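You operate a simulated robot arm through the tools that you are given. There is no shell and no other tool. Be economical: measure what you need, move in short steps, check, and stop when the job is done.

Carry out the task below with a simulated robot arm. There is one attempt and no reset: what you move stays moved.

TASK
Put the jar labelled "sugar" from the dining table top on the blue coaster and the jar marked "rice" on top of the red glasses case there. Then put the plain yoghurt pot from the dining table top on the beige coffee pad there.

It is judged by the outcome, as a careful person would: the job done as asked, and still so three seconds after it is handed in. It fails if anything else is knocked over, pushed out of place, dropped, spilled or broken.

THE ROBOT
A 7-joint arm with a two-finger parallel gripper, fixed in place. Base frame: the origin is at the foot of the arm, x ahead of it, y to its left, z up; the work surface is at about z = 749. Lengths are in mm, angles in degrees, forces in N, time in s.
With the tool pointing down near the work surface it reaches from about 300 to 680 mm from the base axis. Its first joint turns from -66.0 to 66.0 degrees. Payload 1.57 kg.
Tool frame: the origin (TCP) lies between the finger pads and is the grasp point; the fingertips stand 30 mm ahead of it; z points along the fingers, y is the line along which they close. The gripper opens to 110 mm. The fingers are 24 mm wide and 12 mm thick; the gripper's body (48 by 112 mm) begins 78 mm behind the TCP.
Orientation is told as [roll, pitch, yaw] about the base's x, y, z axes, in that order, counted from this pose: with the fingers straight down and closing along the base's y, the tool's x points along the base's -x, its y along +y and its z along -z.

THE INTERFACE
- The arm moves only by the tool play_rows. Its argument "deltas" is a list of rows, each a list of 7 numbers: the turn, a rotation vector about the tool's x, y, z in units of 8 degrees (1.0 is 8 degrees), then the shift along the tool's x, y, z in units of 50 mm (1.0 is 50 mm), then the closure, from 0 (fully open) to 1 (shut). In form: [[rx, ry, rz, x, y, z, gripper], ...]. A call has 1 to 10 rows; each row shifts and turns the commanded pose from where the row before left it, along the tool's axes as they then stand. A call with a number of a shift or a turn outside -1 to 1 is refused whole. A row lasts 0.2 s, in which the tool goes at most 50 mm and 8.6 degrees; a call with a longer step from one row to the next is refused whole, and so is a gripper value outside its range. A pose out of reach is approached as far as the arm can. The call stops where the force on the tool passes 40 N (or 10 N more than at its start, if that is more) or the arm is blocked; 0.2 s more then pass. The fingers move at their own pace (about 108 mm/s each) and stop on an object; they squeeze with about 34 N. The grip force told is the motor's: it shows also when the fingers shut on nothing. Time passes only in rows, and 0.2 s behind the last, so rows that do not move let the fingers close. It gives the time, the measured TCP pose, the force on the tool (base axes), the opening and the grip force at its end, in the units of the frame above (readings bear some noise), and new pictures: "pictures" is both (left out), scene, wrist or none.
- Cameras (640 x 400 px; columns grow to the right, rows downward): "scene" is fixed at [161.3, -392.1, 1394.9]; the picture's right is [0.80, -0.61, 0.00], its down [-0.39, -0.52, -0.76] and it looks along [0.46, 0.61, -0.65] (base axes); focal length 322 px, centre (320, 200). "wrist" rides on the gripper at [-36, 0, -80] in the tool frame; the picture's right is [0.00, -1.00, 0.00], its down [0.97, 0.00, -0.24] and it looks along [0.24, 0.00, 0.97] (tool axes); focal length 218 px, centre (320, 200).
- measure_at(camera, pixels): for up to 12 pixels [column, row] of the newest picture of that camera ("zoom" is the newest enlarged one), the place [x, y, z] in the base frame of the surface seen there, good to about 3 mm. No time passes.
- enlarge(camera, box): a new picture of the part [left, top, right, bottom] of that camera's present view, enlarged. No time passes.
- hand_in(): hands the job in; it is judged then, once.

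Work in short steps. Measure before you move; look again where a grasp or a placing could have gone wrong, and mend it. You have 80 turns and 120 pictures in all, those below and enlarged ones among them. Open the gripper and draw the arm clear of the work before you hand the job in, unless the task says otherwise; then end with one line.

The tools are called after ">>>" as a command line: name --pt "numbers of a row" for each row, then --argument value for the rest, lists and objects as JSON in quotes. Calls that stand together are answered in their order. play_rows: Moves the arm, as the interface text tells. Its arguments: {"type":"object","properties":{"deltas":{"type":"array","items":{"type":"array","items":{"type":"number"}}},"pictures":{"type":"string","enum":["both","scene","wrist","none"]}},"required":["deltas"]} The other tools are called the same way: measure_at (camera, pixels) gives the place of the surface under pixels of a picture; enlarge (camera, box) takes an enlarged picture of a part of a camera's view; hand_in () hands the job in.

At the start:

```text
clock: 0.0
tcp_pos: [467.0, 99.7, 1061.6]
tcp_rot: [0.0, 0.0, 0.0]
wrist_force: [-0.4, -0.6, 1.0]
width: 110.1
grip_force: 0.0
```

scene: 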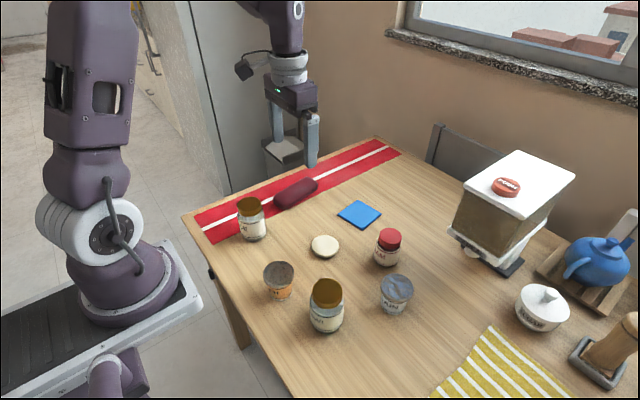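
wrist: 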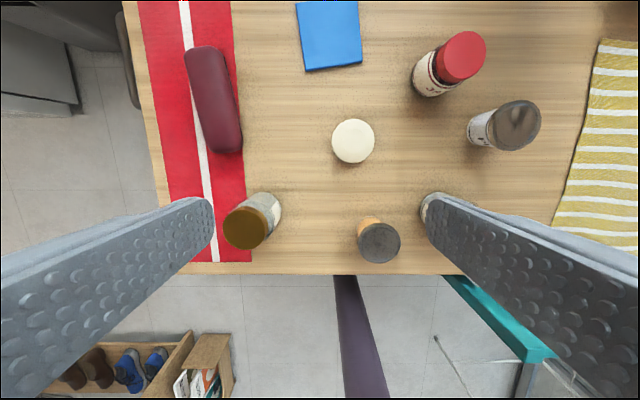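

I'll enlarge the scene to read the labels on the jars and pots.

>>> enlarge --camera "scene" --box '[220, 170, 340, 340]'

>>> enlarge --camera "scene" --box '[300, 190, 430, 340]'

```text
2.35 times, centred on (280, 255) of scene
```

zoom: 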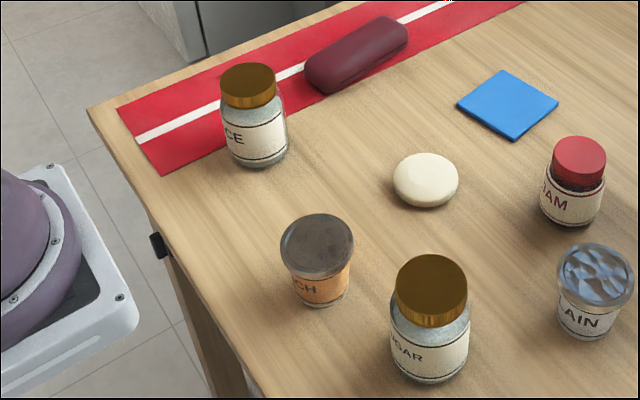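

```text
2.67 times, centred on (365, 265) of scene
```

zoom: 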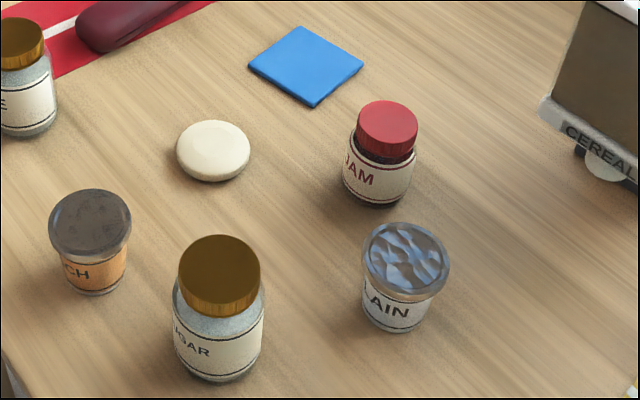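

The rice jar is at (251,220), sugar at (326,305), the plain pot at (396,293), and the coffee pad at (325,245). I'll measure their tops and the targets.

>>> measure_at --camera "scene" --pixels '[[248, 203], [326, 290], [397, 286], [325, 244], [360, 214], [338, 213], [381, 212], [357, 203], [361, 228], [295, 192], [278, 203], [314, 182]]'

>>> measure_at --camera "wrist" --pixels '[[205, 55], [213, 90], [222, 130], [196, 95], [233, 95], [228, 150], [203, 47], [246, 232], [353, 140], [378, 243], [516, 125], [330, 35]]'

>>> enlarge --camera "wrist" --box '[130, 0, 290, 260]'

```text
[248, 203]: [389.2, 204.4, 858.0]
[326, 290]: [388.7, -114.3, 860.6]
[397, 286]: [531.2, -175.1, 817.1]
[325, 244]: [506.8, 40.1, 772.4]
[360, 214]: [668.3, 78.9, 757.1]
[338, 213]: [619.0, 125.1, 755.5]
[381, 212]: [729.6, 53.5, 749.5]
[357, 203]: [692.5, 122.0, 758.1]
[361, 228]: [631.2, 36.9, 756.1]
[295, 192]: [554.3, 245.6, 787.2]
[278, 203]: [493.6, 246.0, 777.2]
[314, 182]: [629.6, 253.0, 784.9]
```

```text
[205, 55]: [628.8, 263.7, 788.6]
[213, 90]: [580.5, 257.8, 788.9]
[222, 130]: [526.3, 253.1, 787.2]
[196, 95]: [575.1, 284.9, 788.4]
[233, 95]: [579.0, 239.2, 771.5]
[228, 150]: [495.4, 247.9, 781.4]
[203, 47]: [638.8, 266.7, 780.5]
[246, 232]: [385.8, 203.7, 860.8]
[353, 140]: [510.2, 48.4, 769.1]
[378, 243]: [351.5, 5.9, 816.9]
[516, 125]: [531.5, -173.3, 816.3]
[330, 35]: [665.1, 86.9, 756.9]
```

```text
1.54 times, centred on (210, 130) of wrist
```

zoom: 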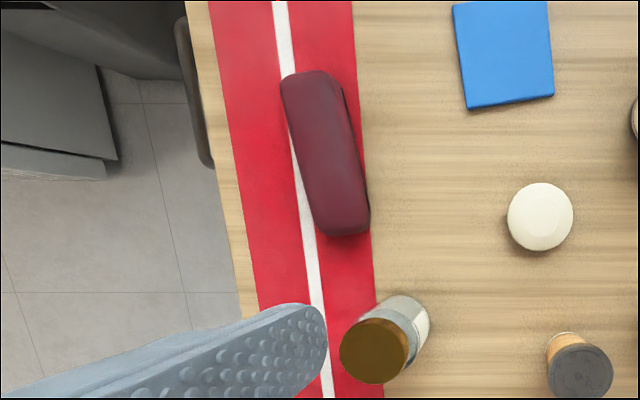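

Sugar is near (388,-114) with its top at 860. I'll move above it and look again to refine the centre.

>>> play_rows --pt "0 0 0 0.26 -0.713 0.267 0" --pt "0 0 0 0.26 -0.713 0.267 0" --pt "0 0 0 0.26 -0.713 0.267 0" --pt "0 0 0 0.26 -0.713 0.267 0" --pt "0 0 0 0.26 -0.713 0.267 0" --pt "0 0 0 0.26 -0.713 0.267 0" --pt "0 0 0 0 0 0 0"

```text
clock: 1.6
tcp_pos: [392.1, -116.1, 978.0]
tcp_rot: [0.0, 0.0, 0.0]
wrist_force: [0.5, -0.2, 0.4]
width: 109.9
grip_force: 0.1
```

scene: 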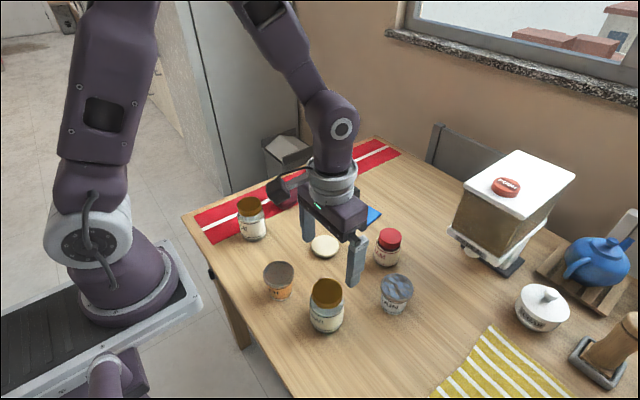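
wrist: 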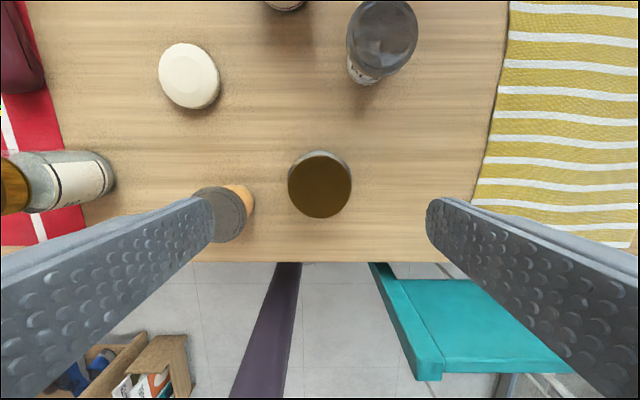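

>>> measure_at --camera "wrist" --pixels '[[320, 185], [290, 185], [350, 185], [320, 161], [320, 215], [222, 213], [188, 77], [162, 70], [215, 85], [240, 215]]'

>>> measure_at --camera "scene" --pixels '[[326, 315], [312, 315], [341, 315], [325, 331], [326, 305]]'

```text
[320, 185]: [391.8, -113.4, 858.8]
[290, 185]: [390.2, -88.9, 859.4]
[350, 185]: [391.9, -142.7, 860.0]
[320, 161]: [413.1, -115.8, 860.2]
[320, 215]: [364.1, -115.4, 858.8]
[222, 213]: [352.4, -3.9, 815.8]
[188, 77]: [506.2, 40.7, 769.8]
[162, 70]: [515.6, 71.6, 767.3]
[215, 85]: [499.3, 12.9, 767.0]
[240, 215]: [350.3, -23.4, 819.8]
```

```text
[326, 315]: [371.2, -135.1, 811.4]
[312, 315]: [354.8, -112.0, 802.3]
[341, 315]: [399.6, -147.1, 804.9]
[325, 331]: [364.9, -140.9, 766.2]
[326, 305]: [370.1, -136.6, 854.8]
```

Sugar's centre is about (389,-116), and the TCP is right over it. I'll descend to z≈797 and close.

>>> play_rows --pt "0 0 0 0.06 0 0.6 0" --pt "0 0 0 0 0 0.6 0" --pt "0 0 0 0 0 0.6 0" --pt "0 0 0 0 0 0.6 0" --pt "0 0 0 0 0 0.6 0" --pt "0 0 0 0 0 0.6 0" --pt "0 0 0 0 0 0 0" --pt "0 0 0 0 0 0 1" --pt "0 0 0 0 0 0 1" --pt "0 0 0 0 0 0 1"

```text
clock: 3.8
tcp_pos: [385.9, -114.0, 799.8]
tcp_rot: [0.0, 0.0, 0.0]
wrist_force: [-0.7, 0.0, 0.6]
width: 68.7
grip_force: 33.4
```

scene: 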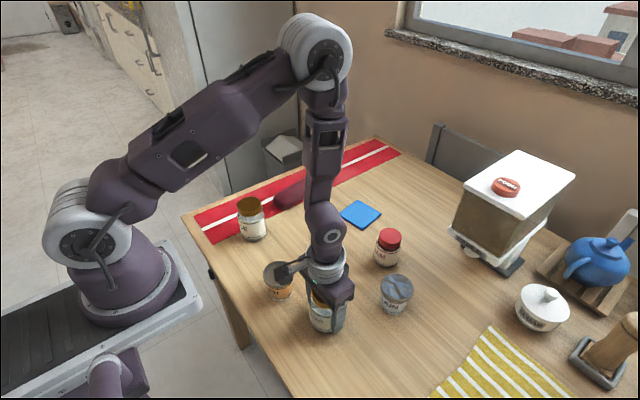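
wrist: 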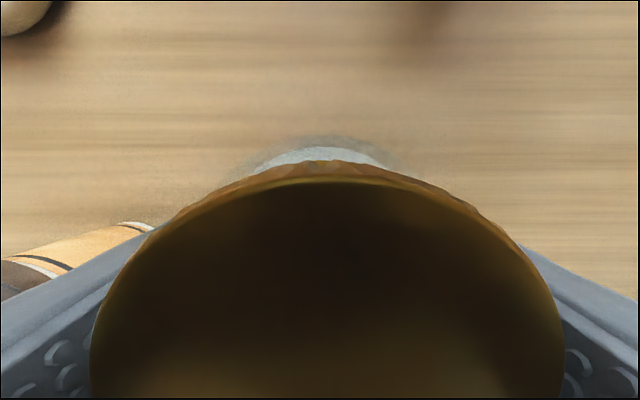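

Gripped (68.7 mm). I'll lift 130 mm, then carry to above the coaster near (664,81).

>>> play_rows --pt "0 0 0 0 0 -0.65 1" --pt "0 0 0 0 0 -0.65 1" --pt "0 0 0 0 0 -0.65 1" --pt "0 0 0 0 0 -0.65 1" --pictures "none"

>>> play_rows --pt "0 0 0 -0.55 0.39 0 1" --pt "0 0 0 -0.55 0.39 0 1" --pt "0 0 0 -0.55 0.39 0 1" --pt "0 0 0 -0.55 0.39 0 1" --pt "0 0 0 -0.55 0.39 0 1" --pt "0 0 0 -0.55 0.39 0 1" --pt "0 0 0 -0.55 0.39 0 1" --pt "0 0 0 -0.55 0.39 0 1" --pt "0 0 0 -0.55 0.39 0 1" --pt "0 0 0 -0.55 0.39 0 1"

```text
clock: 4.8
tcp_pos: [384.8, -111.2, 930.7]
tcp_rot: [-0.1, 0.0, 0.0]
wrist_force: [-0.1, 0.5, -4.2]
width: 68.9
grip_force: 33.7
```

```text
clock: 7.0
tcp_pos: [656.4, 82.3, 930.4]
tcp_rot: [0.0, 0.0, -0.1]
wrist_force: [-0.3, -0.3, -4.9]
width: 68.5
grip_force: 34.1
```

scene: 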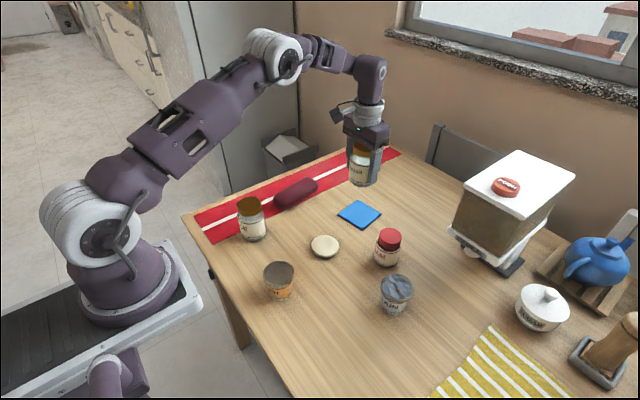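
wrist: 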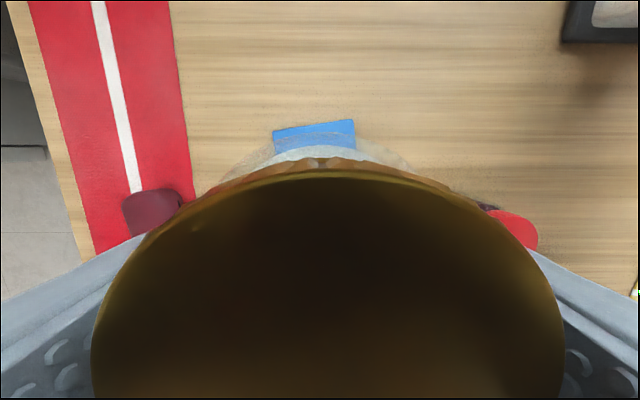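

I'll measure the coaster's corners precisely before lowering.

>>> enlarge --camera "scene" --box '[300, 170, 420, 245]'

>>> play_rows --pt "0 0 0 0 0 0.5 1" --pt "0 0 0 0 0 0.5 1" --pictures "none"

>>> measure_at --camera "scene" --pixels '[[340, 213], [357, 202], [379, 212], [361, 226], [349, 208], [368, 207], [350, 220], [370, 219]]'

```text
5.33 times, centred on (360, 208) of scene
```

zoom: 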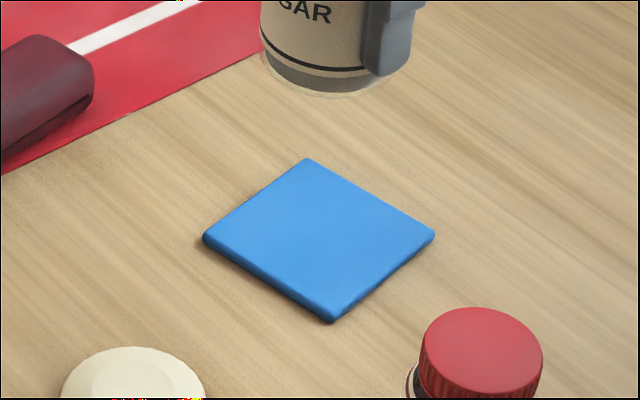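

```text
clock: 7.6
tcp_pos: [658.0, 81.2, 880.5]
tcp_rot: [-0.1, 0.0, 0.0]
wrist_force: [-0.1, 0.6, -4.3]
width: 68.4
grip_force: 33.9
```

```text
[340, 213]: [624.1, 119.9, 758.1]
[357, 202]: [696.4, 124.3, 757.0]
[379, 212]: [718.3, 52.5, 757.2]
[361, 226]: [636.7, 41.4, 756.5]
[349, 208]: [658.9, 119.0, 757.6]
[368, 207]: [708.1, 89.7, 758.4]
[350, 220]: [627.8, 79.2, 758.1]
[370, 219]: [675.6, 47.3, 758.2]
```

The coaster centre is about (669,84), top z≈757. I'll shift +8 mm in x and +2 mm in y, and lower most of the way.

>>> play_rows --pt "0 0 0 -0.16 0.04 0.3 1" --pt "0 0 0 0 0 0.4 1" --pt "0 0 0 0 0 0.4 1" --pt "0 0 0 0 0 0.14 1" --pt "0 0 0 0 0 0 1"

```text
clock: 8.8
tcp_pos: [668.4, 83.4, 819.1]
tcp_rot: [0.1, 0.0, -0.1]
wrist_force: [0.1, -0.4, -5.0]
width: 68.4
grip_force: 33.4
```

scene: 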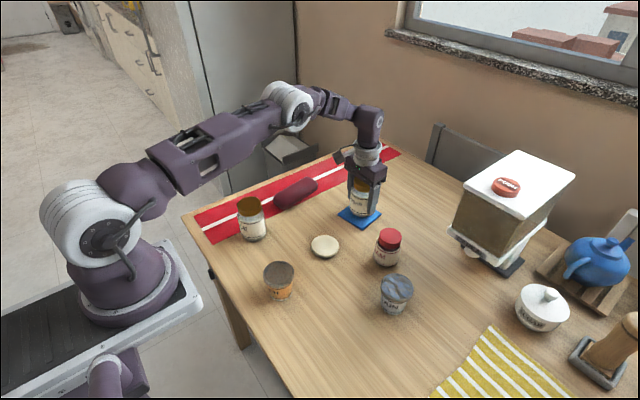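
wrist: 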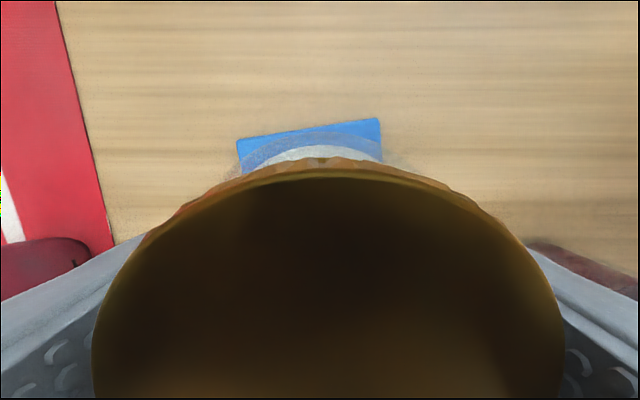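

The jar is over the coaster. I'll lower it in small steps and watch the force.

>>> play_rows --pt "0 0 0 0 0 0.08 1" --pt "0 0 0 0 0 0.06 1" --pt "0 0 0 0 0 0 1" --pictures "none"

>>> enlarge --camera "scene" --box '[310, 160, 410, 240]'

```text
clock: 9.6
tcp_pos: [670.0, 83.2, 812.3]
tcp_rot: [0.0, 0.0, 0.0]
wrist_force: [0.1, -0.5, -5.0]
width: 68.6
grip_force: 34.2
```

```text
5.00 times, centred on (360, 200) of scene
```

zoom: 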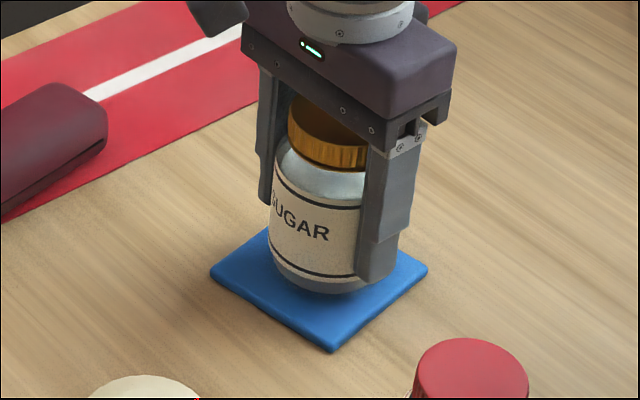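

Nearly down, with no contact yet. I'll continue in 2 mm steps.

>>> play_rows --pt "0 0 0 0 0 0.03 1" --pt "0 0 0 0 0 0.03 1" --pt "0 0 0 0 0 0 1" --pictures "none"

```text
clock: 10.4
tcp_pos: [669.9, 82.9, 807.7]
tcp_rot: [0.1, 0.1, 0.0]
wrist_force: [-1.3, 0.4, -0.2]
width: 68.5
grip_force: 33.4
```

The force went from -5 to about 0, so the jar is resting on the coaster. I'll open and rise.

>>> play_rows --pt "0 0 0 0 0 0 0" --pt "0 0 0 0 0 0 0" --pt "0 0 0 0 0 0 0" --pt "0 0 0 0 0 -0.5 0" --pt "0 0 0 0 0 -0.9 0" --pt "0 0 0 0 0 -0.9 0" --pt "0 0 0 0 0 -0.9 0" --pt "0 0 0 0 0 0 0"

>>> enlarge --camera "scene" --box '[260, 150, 400, 240]'

```text
clock: 12.2
tcp_pos: [667.3, 82.9, 970.7]
tcp_rot: [0.0, 0.1, 0.1]
wrist_force: [0.0, 0.0, 0.2]
width: 110.0
grip_force: 0.1
```

scene: 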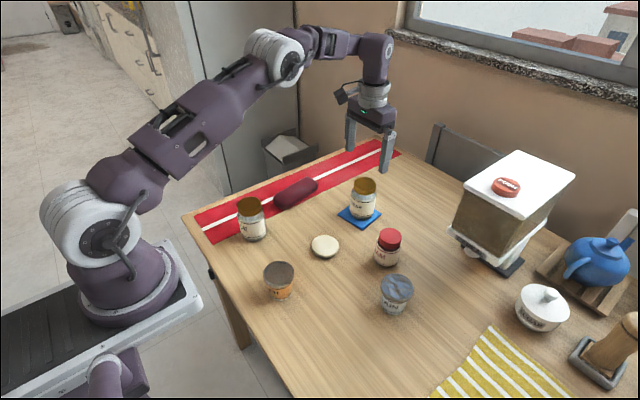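
wrist: 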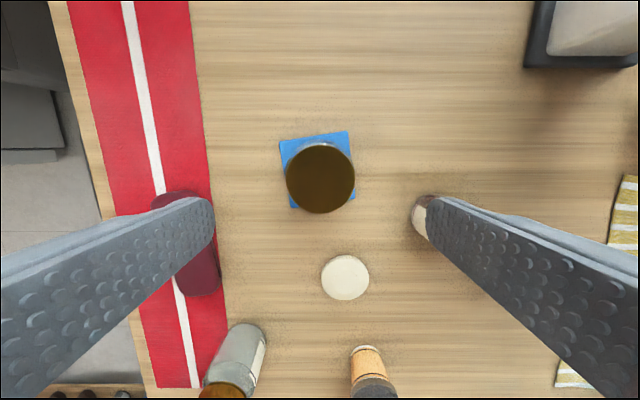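

```text
4.44 times, centred on (330, 195) of scene
```

zoom: 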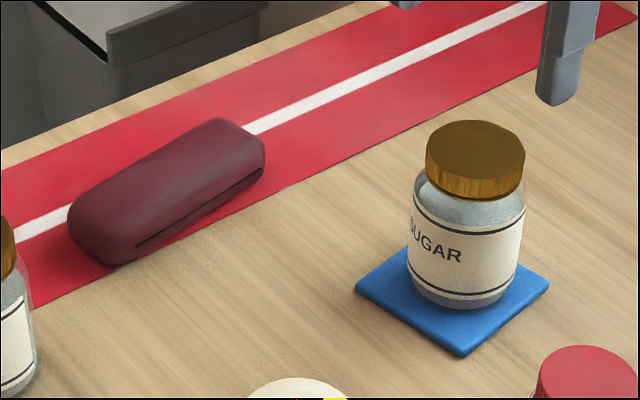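

Sugar is on the coaster. Next I'll look at the glasses case from above.

>>> play_rows --pt "0 0 0 0.42 0.7 0 0" --pt "0 0 0 0.42 0.7 0 0" --pt "0 0 0 0.42 0.7 0 0" --pt "0 0 0 0.42 0.7 0 0" --pt "0 0 0 0.42 0.7 0 0" --pt "0 0 0 0 0 0 0" --pictures "wrist"

```text
clock: 13.6
tcp_pos: [564.0, 258.1, 969.2]
tcp_rot: [0.0, 0.0, -0.1]
wrist_force: [0.3, 0.1, 0.9]
width: 110.2
grip_force: 0.2
```

wrist: 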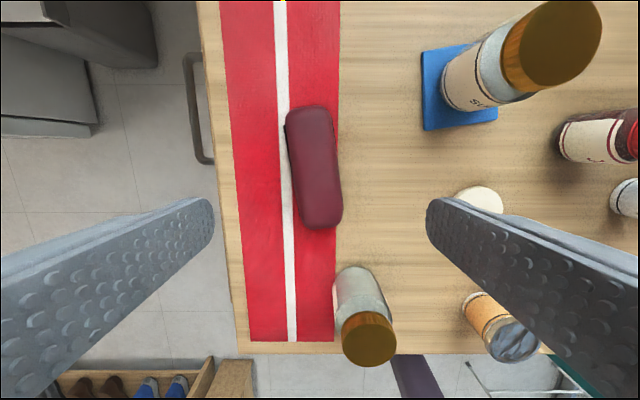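

>>> measure_at --camera "wrist" --pixels '[[313, 165], [295, 165], [303, 165], [323, 165], [332, 165], [337, 165], [309, 115], [311, 130], [315, 180], [318, 200], [320, 218], [308, 108]]'

>>> measure_at --camera "scene" --pixels '[[249, 203], [241, 228], [252, 228], [264, 225], [253, 238]]'

>>> enlarge --camera "wrist" --box '[255, 90, 375, 240]'

```text
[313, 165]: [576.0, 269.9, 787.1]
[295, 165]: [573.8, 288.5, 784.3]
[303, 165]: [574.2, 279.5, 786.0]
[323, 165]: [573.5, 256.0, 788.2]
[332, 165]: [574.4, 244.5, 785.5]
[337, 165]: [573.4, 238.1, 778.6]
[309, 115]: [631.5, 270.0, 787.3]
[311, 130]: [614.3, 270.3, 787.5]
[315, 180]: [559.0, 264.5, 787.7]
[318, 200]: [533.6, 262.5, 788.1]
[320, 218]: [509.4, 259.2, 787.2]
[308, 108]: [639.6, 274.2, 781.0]
```

```text
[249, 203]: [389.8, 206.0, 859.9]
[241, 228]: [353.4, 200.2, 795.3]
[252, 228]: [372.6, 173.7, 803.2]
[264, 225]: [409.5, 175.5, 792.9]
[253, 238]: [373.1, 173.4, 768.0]
```

```text
2.67 times, centred on (315, 165) of wrist
```

zoom: 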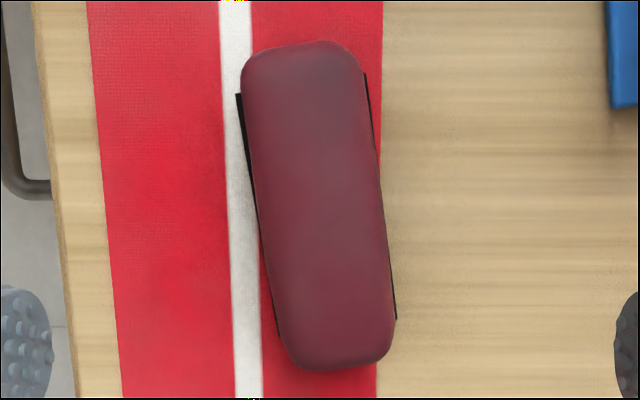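

The case top is flat at z≈787.5, centred about (572,265). I'll move above the rice jar at (388,204).

>>> play_rows --pt "0 0 0 0.708 -0.22 0 0" --pt "0 0 0 0.708 -0.22 0 0" --pt "0 0 0 0.708 -0.22 0 0" --pt "0 0 0 0.708 -0.22 0 0" --pt "0 0 0 0.708 -0.22 0 0" --pt "0 0 0 0 0 0 0" --pictures "wrist"

>>> measure_at --camera "wrist" --pixels '[[320, 185], [295, 185], [345, 185], [320, 165], [320, 210]]'

```text
clock: 15.0
tcp_pos: [386.8, 200.1, 967.6]
tcp_rot: [0.1, 0.0, 0.0]
wrist_force: [-0.6, 0.2, 0.1]
width: 110.1
grip_force: 0.0
```

wrist: 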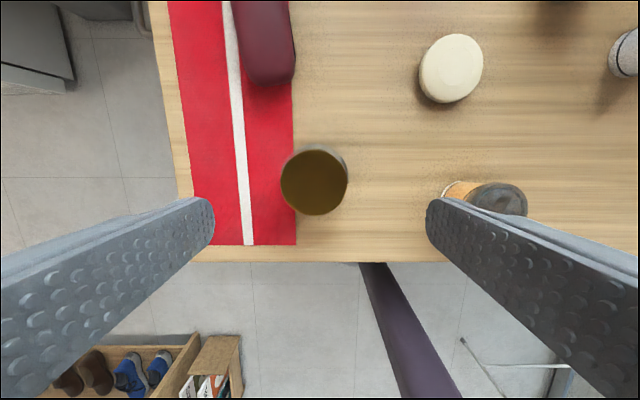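

```text
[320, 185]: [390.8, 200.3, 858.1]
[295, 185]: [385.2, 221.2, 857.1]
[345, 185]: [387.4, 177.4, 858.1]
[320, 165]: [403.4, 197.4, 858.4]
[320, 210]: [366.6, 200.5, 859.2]
```

The lid spans columns 281–347, so its centre is about (391,206). I'll shift +3 mm in x and +4 mm in y, descend, and grip.

>>> play_rows --pt "0 0 0 -0.06 0.08 0.5 0" --pt "0 0 0 0 0 0.6 0" --pt "0 0 0 0 0 0.6 0" --pt "0 0 0 0 0 0.6 0" --pt "0 0 0 0 0 0.6 0" --pt "0 0 0 0 0 0.4 0" --pt "0 0 0 0 0 0 0" --pt "0 0 0 0 0 0 1" --pt "0 0 0 0 0 0 1" --pt "0 0 0 0 0 0 1" --pictures "scene"

>>> play_rows --pt "0 0 0 0 0 -0.5 1" --pt "0 0 0 0 0 -0.7 1" --pt "0 0 0 0 0 -0.7 1" --pt "0 0 0 0 0 -0.7 1" --pt "0 0 0 0 0 0 1" --pictures "both"

```text
clock: 17.2
tcp_pos: [388.6, 207.6, 800.9]
tcp_rot: [0.0, 0.0, 0.0]
wrist_force: [0.0, -0.9, 0.0]
width: 68.3
grip_force: 34.3
```

scene: 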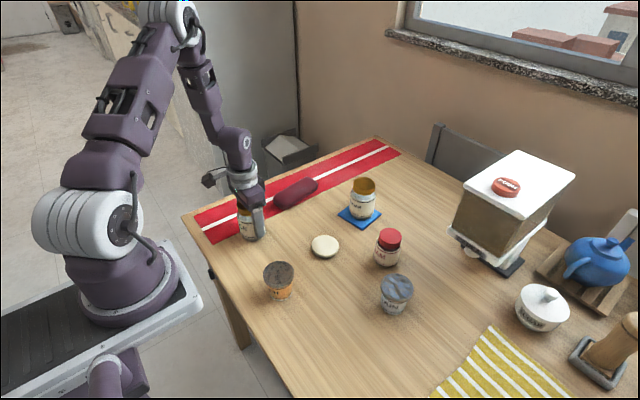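

```text
clock: 18.4
tcp_pos: [389.7, 206.6, 933.8]
tcp_rot: [0.1, -0.1, 0.0]
wrist_force: [0.2, 0.4, -5.4]
width: 68.5
grip_force: 34.0
```

scene: 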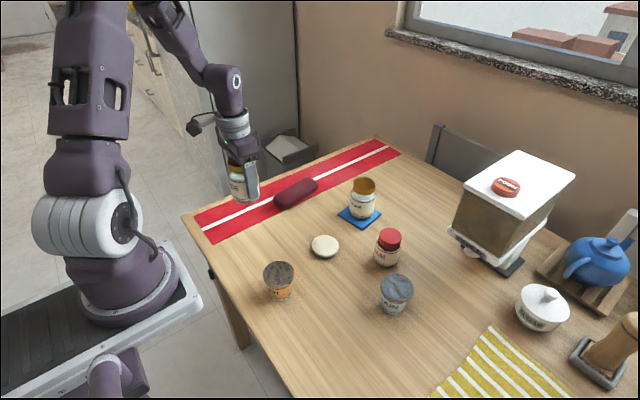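
wrist: 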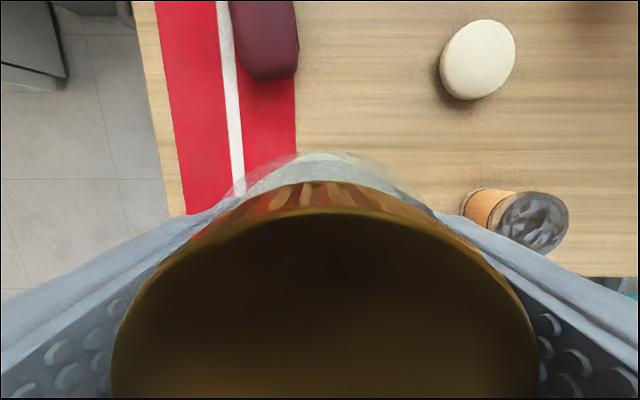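

Held. I'll check whether the jar hangs upright in the grip.

>>> enlarge --camera "scene" --box '[190, 110, 310, 220]'

>>> measure_at --camera "wrist" --pixels '[[320, 230], [320, 380], [320, 195], [320, 165], [200, 300], [450, 300]]'

```text
3.64 times, centred on (250, 165) of scene
```

zoom: 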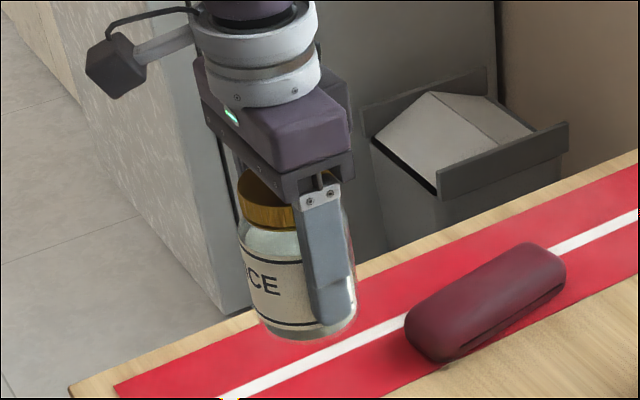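

```text
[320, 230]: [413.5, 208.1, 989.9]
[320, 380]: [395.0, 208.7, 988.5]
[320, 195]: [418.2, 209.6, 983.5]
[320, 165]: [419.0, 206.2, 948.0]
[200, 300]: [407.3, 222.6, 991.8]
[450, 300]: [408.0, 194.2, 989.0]
```

The jar is upright, its centre about 4 mm behind the TCP, with its base about 52 mm below. I'll move over the case centre and lower to just above it.

>>> play_rows --pt "0 0 0 -0.62 0.194 0 1" --pt "0 0 0 -0.62 0.194 0 1" --pt "0 0 0 -0.62 0.194 0 1" --pt "0 0 0 -0.62 0.194 0 1" --pt "0 0 0 -0.62 0.194 0 1" --pt "0 0 0 -0.62 0.194 0 1" --pt "0 0 0 0 0 0.6 1" --pt "0 0 0 0 0 0.6 1" --pt "0 0 0 0 0 0.3 1" --pt "0 0 0 0 0 0 1"

>>> enlarge --camera "scene" --box '[240, 140, 350, 220]'

```text
clock: 20.6
tcp_pos: [574.6, 265.6, 859.7]
tcp_rot: [-0.1, -0.1, 0.0]
wrist_force: [0.4, 0.2, -4.9]
width: 68.7
grip_force: 33.8
```

scene: 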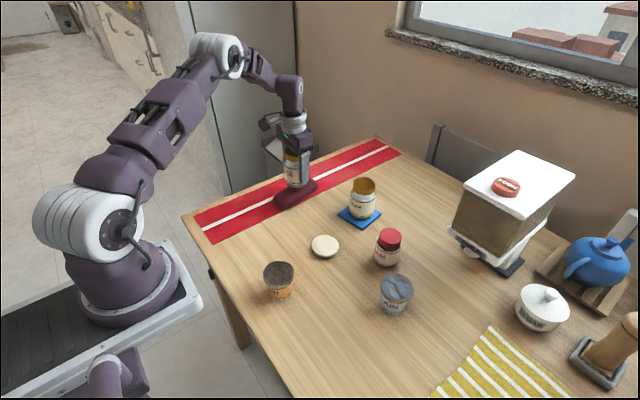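
wrist: 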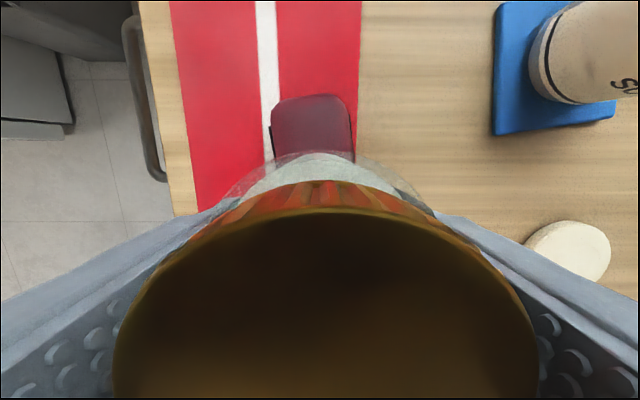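

```text
5.00 times, centred on (295, 180) of scene
```

zoom: 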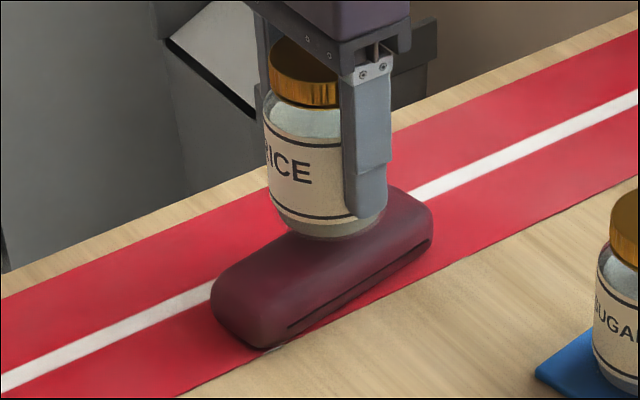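

Well centred. I'll lower 12 mm and then go in small steps.

>>> play_rows --pt "0 0 0 0 0 0.14 1" --pt "0 0 0 0 0 0.1 1" --pt "0 0 0 0 0 0.04 1" --pt "0 0 0 0 0 0 1" --pictures "none"

```text
clock: 21.6
tcp_pos: [575.3, 265.3, 844.5]
tcp_rot: [0.0, 0.0, 0.1]
wrist_force: [0.5, 0.2, -4.3]
width: 68.5
grip_force: 34.4
```

>>> play_rows --pt "0 0 0 0 0 0.03 1" --pt "0 0 0 0 0 0.03 1" --pt "0 0 0 0 0 0 1" --pictures "none"

```text
clock: 22.4
tcp_pos: [575.1, 266.7, 841.9]
tcp_rot: [0.1, -0.1, 0.0]
wrist_force: [-2.8, -0.8, 5.2]
width: 68.4
grip_force: 34.0
```

There is contact (force +5). I'll ease off 0.5 mm, open, and rise.

>>> play_rows --pt "0 0 0 0 0 -0.012 1" --pt "0 0 0 0 0 0 0" --pt "0 0 0 0 0 0 0" --pt "0 0 0 0 0 0 0" --pt "0 0 0 0 0 -0.4 0" --pt "0 0 0 0 0 -0.8 0" --pt "0 0 0 0 0 -0.9 0" --pt "0 0 0 0 0 -0.9 0" --pt "0 0 0 0 0 0 0"

>>> enlarge --camera "scene" --box '[240, 140, 350, 220]'

```text
clock: 24.4
tcp_pos: [574.8, 268.1, 993.5]
tcp_rot: [0.0, 0.0, -0.1]
wrist_force: [-0.2, 0.3, -0.4]
width: 109.7
grip_force: 0.0
```

scene: 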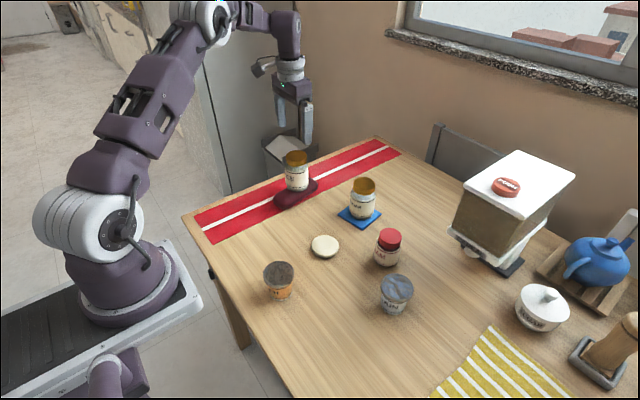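
wrist: 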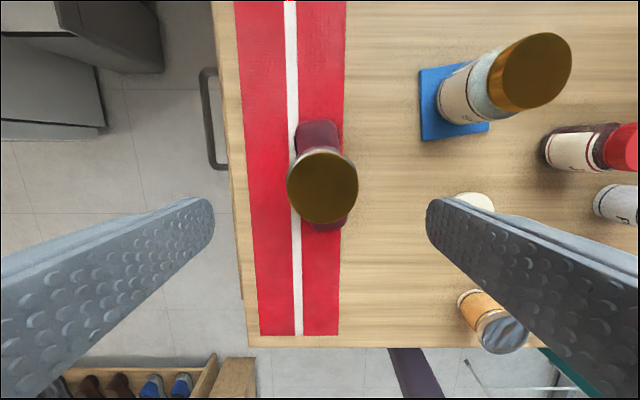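

```text
5.00 times, centred on (295, 180) of scene
```

zoom: 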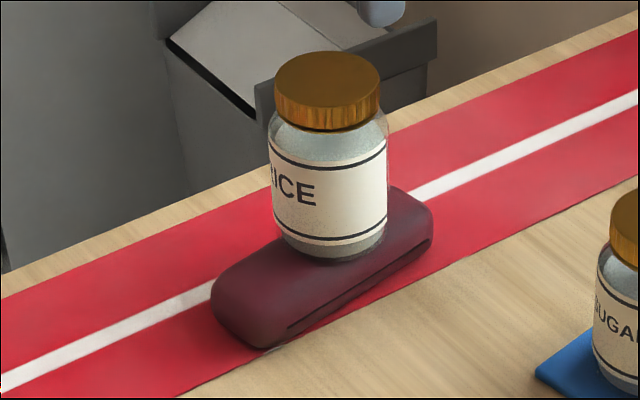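

Rice stands upright on the case. Next I'll move above the plain pot at about (531,-174).

>>> play_rows --pt "0 0 0 0.088 -0.878 0 0" --pt "0 0 0 0.088 -0.878 0 0" --pt "0 0 0 0.088 -0.878 0 0" --pt "0 0 0 0.088 -0.878 0 0" --pt "0 0 0 0.088 -0.878 0 0" --pt "0 0 0 0.088 -0.878 0 0" --pt "0 0 0 0.088 -0.878 0 0" --pt "0 0 0 0.088 -0.878 0 0" --pt "0 0 0 0.088 -0.878 0 0" --pt "0 0 0 0.088 -0.878 0 0" --pictures "none"

>>> play_rows --pt "0 0 0 0 0 0.5 0" --pt "0 0 0 0 0 0.5 0" --pt "0 0 0 0 0 0 0" --pictures "wrist"

>>> enlarge --camera "wrist" --box '[220, 100, 420, 260]'

>>> measure_at --camera "scene" --pixels '[[388, 239], [397, 303], [385, 300], [409, 300], [396, 312]]'

```text
clock: 26.6
tcp_pos: [531.3, -169.6, 995.2]
tcp_rot: [0.0, -0.1, 0.0]
wrist_force: [-0.3, -0.5, -0.3]
width: 110.0
grip_force: 0.1
```

```text
clock: 27.4
tcp_pos: [532.3, -172.7, 944.0]
tcp_rot: [0.0, 0.0, 0.0]
wrist_force: [0.4, 0.1, 0.3]
width: 110.0
grip_force: 0.1
```

wrist: 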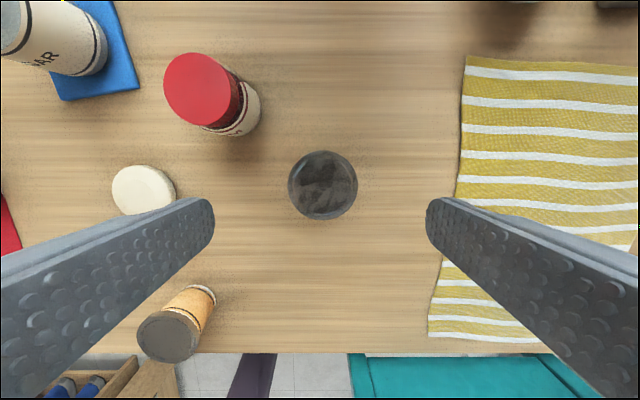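

```text
2.50 times, centred on (320, 180) of wrist
```

zoom: 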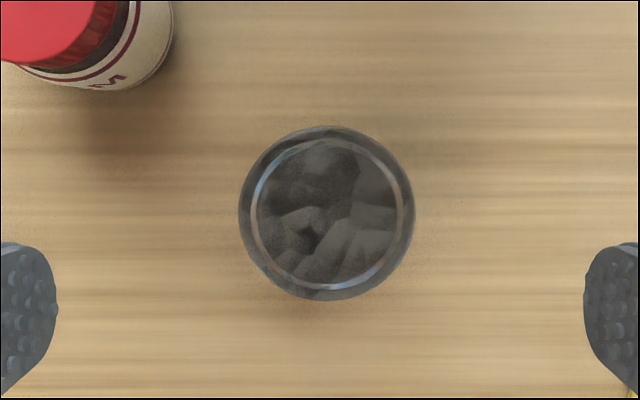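

```text
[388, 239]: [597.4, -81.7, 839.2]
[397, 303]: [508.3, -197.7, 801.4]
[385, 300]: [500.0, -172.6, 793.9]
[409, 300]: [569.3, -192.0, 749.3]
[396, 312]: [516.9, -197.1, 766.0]
```

>>> measure_at --camera "wrist" --pixels '[[322, 185], [291, 185], [353, 185], [322, 155], [322, 216]]'

```text
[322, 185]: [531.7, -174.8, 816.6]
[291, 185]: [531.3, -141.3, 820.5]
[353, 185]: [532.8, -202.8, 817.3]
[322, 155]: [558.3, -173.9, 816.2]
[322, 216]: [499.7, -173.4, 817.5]
```

The pot is centred at (530,-173), right under the TCP. I'll descend to z≈800 and grip.

>>> play_rows --pt "0 0 0 0.03 0 0.6 0" --pt "0 0 0 0 0 0.6 0" --pt "0 0 0 0 0 0.6 0" --pt "0 0 0 0 0 0.6 0" --pt "0 0 0 0 0 0.46 0" --pt "0 0 0 0 0 0 0" --pt "0 0 0 0 0 0 1" --pt "0 0 0 0 0 0 1" --pt "0 0 0 0 0 0 1"

>>> enlarge --camera "scene" --box '[340, 230, 450, 330]'

```text
clock: 29.4
tcp_pos: [533.8, -173.6, 801.1]
tcp_rot: [-0.1, 0.1, 0.0]
wrist_force: [-0.4, 0.7, 0.4]
width: 66.7
grip_force: 33.6
```

scene: 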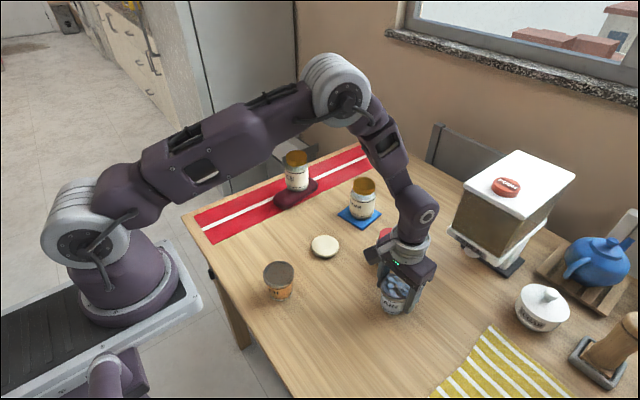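
wrist: 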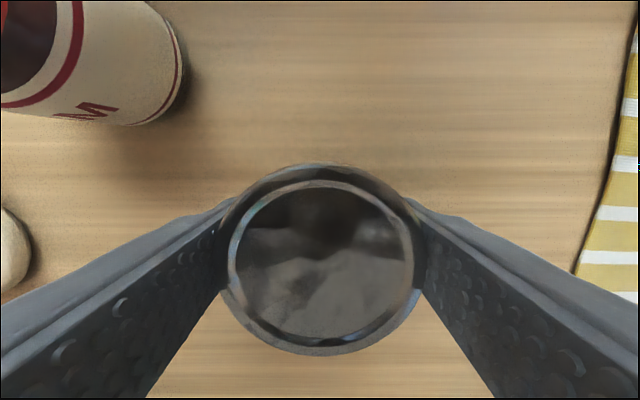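

```text
4.00 times, centred on (395, 280) of scene
```

zoom: 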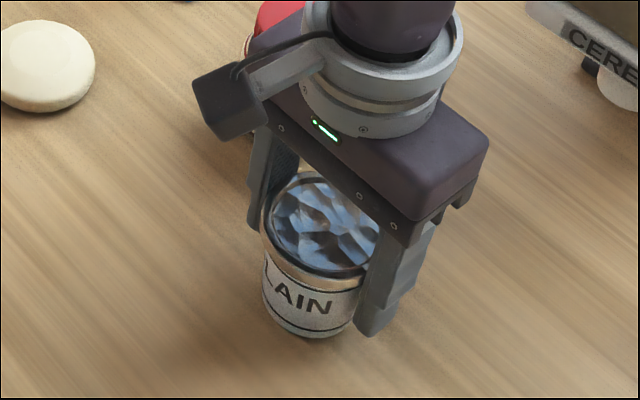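

Gripped at the rim (66.7 mm). I'll lift gently and check for slipping or tilting.

>>> play_rows --pt "0 0 0 0 0 -0.2 1" --pt "0 0 0 0 0 -0.5 1" --pt "0 0 0 0 0 -0.6 1" --pt "0 0 0 0 0 -0.7 1" --pt "0 0 0 0 0 0 1"

>>> enlarge --camera "scene" --box '[330, 180, 450, 280]'

>>> measure_at --camera "wrist" --pixels '[[320, 170], [320, 260], [320, 345], [260, 260], [380, 260]]'

>>> measure_at --camera "scene" --pixels '[[313, 245], [325, 237], [337, 244], [325, 254], [325, 244]]'

```text
clock: 30.6
tcp_pos: [531.3, -173.1, 898.8]
tcp_rot: [0.0, -0.1, -0.1]
wrist_force: [0.2, 0.0, -1.6]
width: 66.5
grip_force: 34.1
```

scene: 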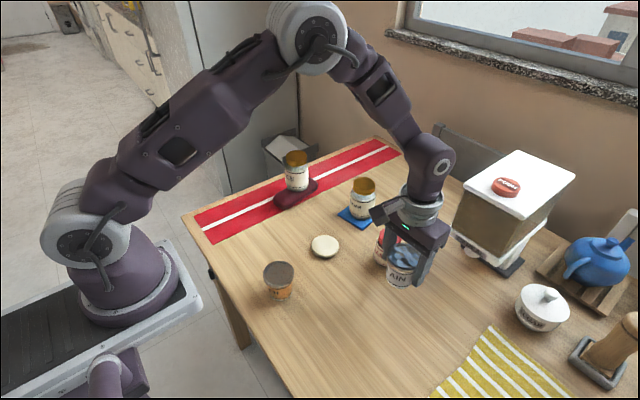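
wrist: 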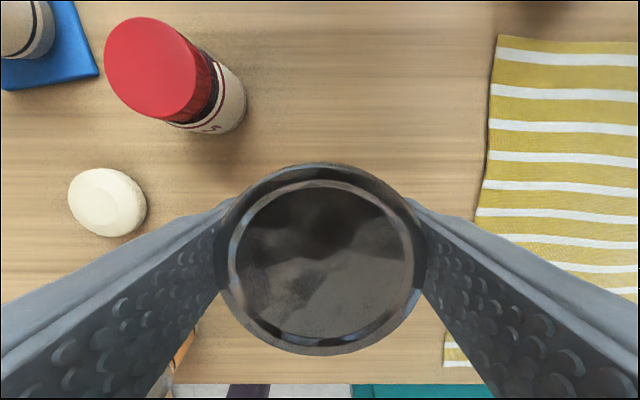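

```text
4.00 times, centred on (390, 230) of scene
```

zoom: 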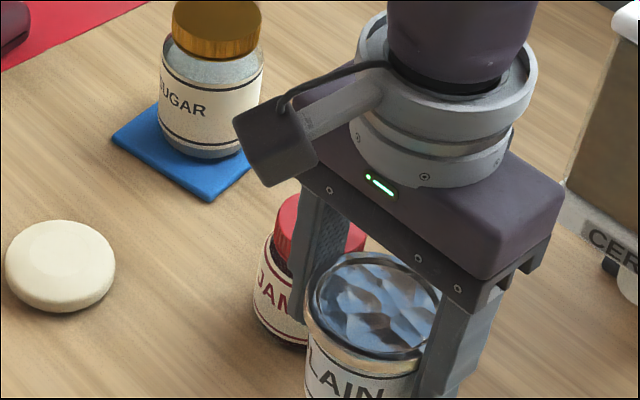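

```text
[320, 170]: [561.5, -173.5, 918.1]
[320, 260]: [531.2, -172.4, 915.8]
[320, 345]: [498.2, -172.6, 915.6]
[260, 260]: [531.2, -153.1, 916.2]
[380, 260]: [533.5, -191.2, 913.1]
```

```text
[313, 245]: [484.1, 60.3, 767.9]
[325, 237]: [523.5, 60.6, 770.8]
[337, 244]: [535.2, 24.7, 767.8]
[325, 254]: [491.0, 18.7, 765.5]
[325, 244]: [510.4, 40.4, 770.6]
```

The pot is level, base ≈51 mm below the TCP. The pad centre is about (508,42) with its top at 770. I'll carry the pot there and lower to just above it.

>>> play_rows --pt "0 0 0 0.077 0.717 0 1" --pt "0 0 0 0.077 0.717 0 1" --pt "0 0 0 0.077 0.717 0 1" --pt "0 0 0 0.077 0.717 0 1" --pt "0 0 0 0.077 0.717 0 1" --pt "0 0 0 0.077 0.717 0 1" --pt "0 0 0 0 0 0.5 1" --pt "0 0 0 0 0 0.5 1" --pt "0 0 0 0 0 0.26 1" --pt "0 0 0 0 0 0 1"

>>> enlarge --camera "scene" --box '[270, 180, 390, 270]'

```text
clock: 32.8
tcp_pos: [507.7, 42.5, 835.0]
tcp_rot: [0.1, 0.0, 0.1]
wrist_force: [0.5, -0.1, -1.4]
width: 66.6
grip_force: 33.9
```

scene: 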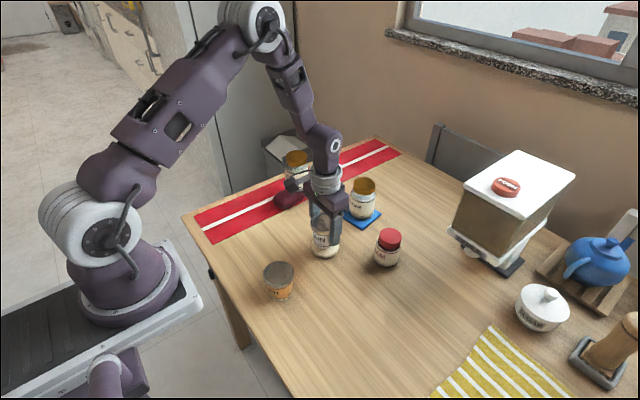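
wrist: 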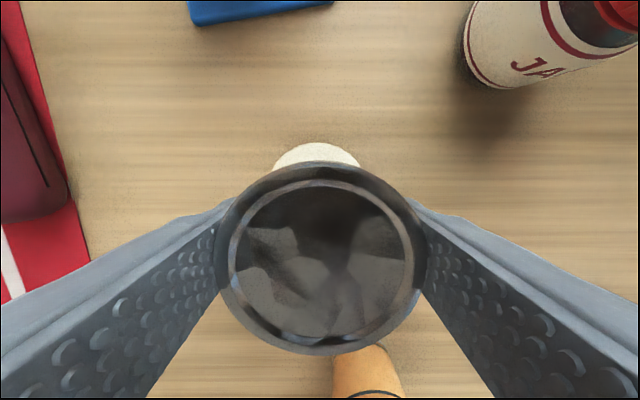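

```text
4.44 times, centred on (330, 225) of scene
```

zoom: 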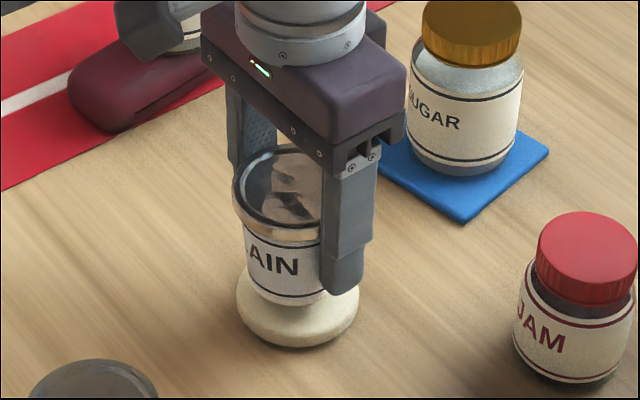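

Aligned over the pad. I'll lower 10 mm, then go in small steps.

>>> play_rows --pt "0 0 0 0 0 0.1 1" --pt "0 0 0 0 0 0.08 1" --pt "0 0 0 0 0 0.03 1" --pt "0 0 0 0 0 0 1" --pictures "none"

```text
clock: 33.8
tcp_pos: [505.7, 42.3, 826.8]
tcp_rot: [0.0, 0.1, 0.0]
wrist_force: [0.4, 0.7, -1.2]
width: 66.9
grip_force: 34.0
```

>>> play_rows --pt "0 0 0 0 0 0.03 1" --pt "0 0 0 0 0 0.03 1" --pt "0 0 0 0 0 0 1" --pictures "none"

>>> enlarge --camera "scene" --box '[290, 200, 370, 265]'

```text
clock: 34.6
tcp_pos: [506.1, 41.6, 824.4]
tcp_rot: [0.1, 0.0, 0.0]
wrist_force: [-0.6, 0.2, -0.7]
width: 66.6
grip_force: 34.4
```

```text
6.15 times, centred on (330, 232) of scene
```

zoom: 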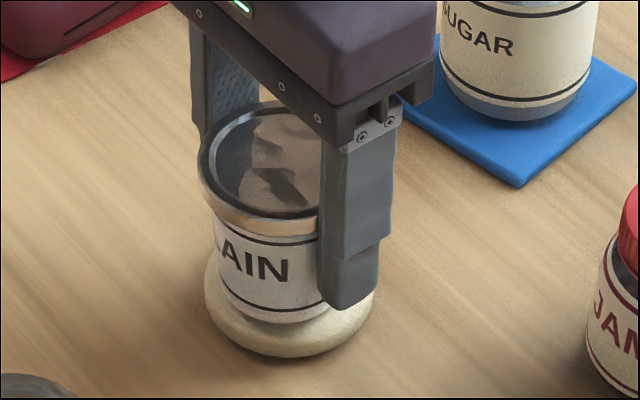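

Still close to zero contact force, so I'll take a few more small steps.

>>> play_rows --pt "0 0 0 0 0 0.02 1" --pt "0 0 0 0 0 0.02 1" --pt "0 0 0 0 0 0 1" --pictures "none"

```text
clock: 35.4
tcp_pos: [507.6, 43.5, 821.0]
tcp_rot: [0.0, -0.1, 0.0]
wrist_force: [-4.0, -1.5, 29.3]
width: 66.9
grip_force: 33.8
```

Firm contact at 29 N. I'll back off a little before releasing.

>>> play_rows --pt "0 0 0 0 0 -0.025 1" --pt "0 0 0 0 0 0 1" --pictures "none"

```text
clock: 36.0
tcp_pos: [507.8, 42.2, 821.6]
tcp_rot: [0.1, -0.1, 0.0]
wrist_force: [4.4, -1.8, 12.3]
width: 66.8
grip_force: 34.1
```

>>> play_rows --pt "0 0 0 0 0 -0.015 1" --pt "0 0 0 0 0 0 1" --pictures "none"

```text
clock: 36.6
tcp_pos: [507.7, 43.1, 822.3]
tcp_rot: [0.1, 0.1, 0.0]
wrist_force: [0.8, 1.7, 2.4]
width: 66.7
grip_force: 34.0
```

Contact is light now. I'll open and rise.

>>> play_rows --pt "0 0 0 0 0 0 0" --pt "0 0 0 0 0 0 0" --pt "0 0 0 0 0 0 0" --pt "0 0 0 0 0 -0.4 0" --pt "0 0 0 0 0 -0.8 0" --pt "0 0 0 0 0 -0.9 0" --pt "0 0 0 0 0 -0.9 0" --pt "0 0 0 0 0 -0.9 0" --pt "0 0 0 0 0 0 0"

>>> enlarge --camera "scene" --box '[230, 140, 420, 310]'

```text
clock: 38.6
tcp_pos: [510.2, 41.3, 1017.3]
tcp_rot: [0.1, 0.0, 0.0]
wrist_force: [0.0, 0.3, 0.0]
width: 109.8
grip_force: 0.0
```

scene: 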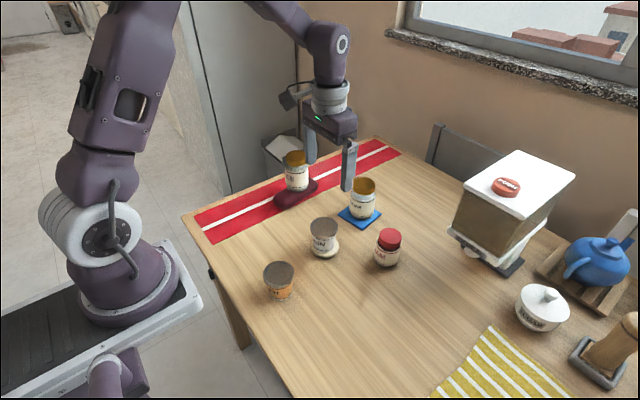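
wrist: 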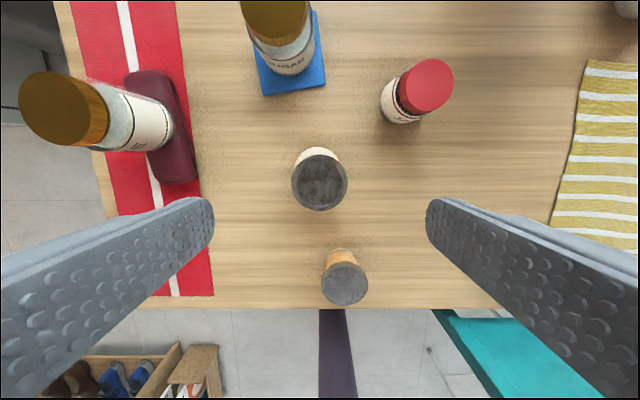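

```text
2.35 times, centred on (325, 225) of scene
```

zoom: 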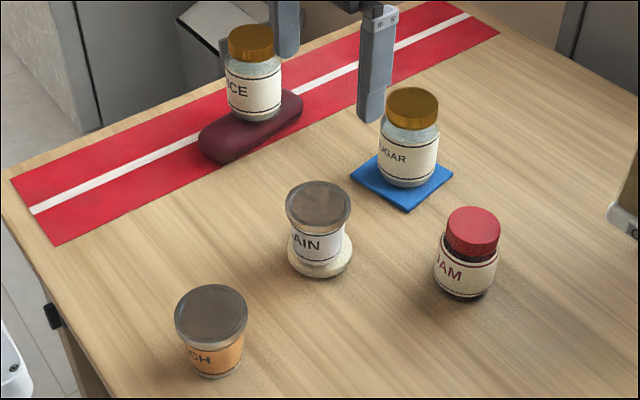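

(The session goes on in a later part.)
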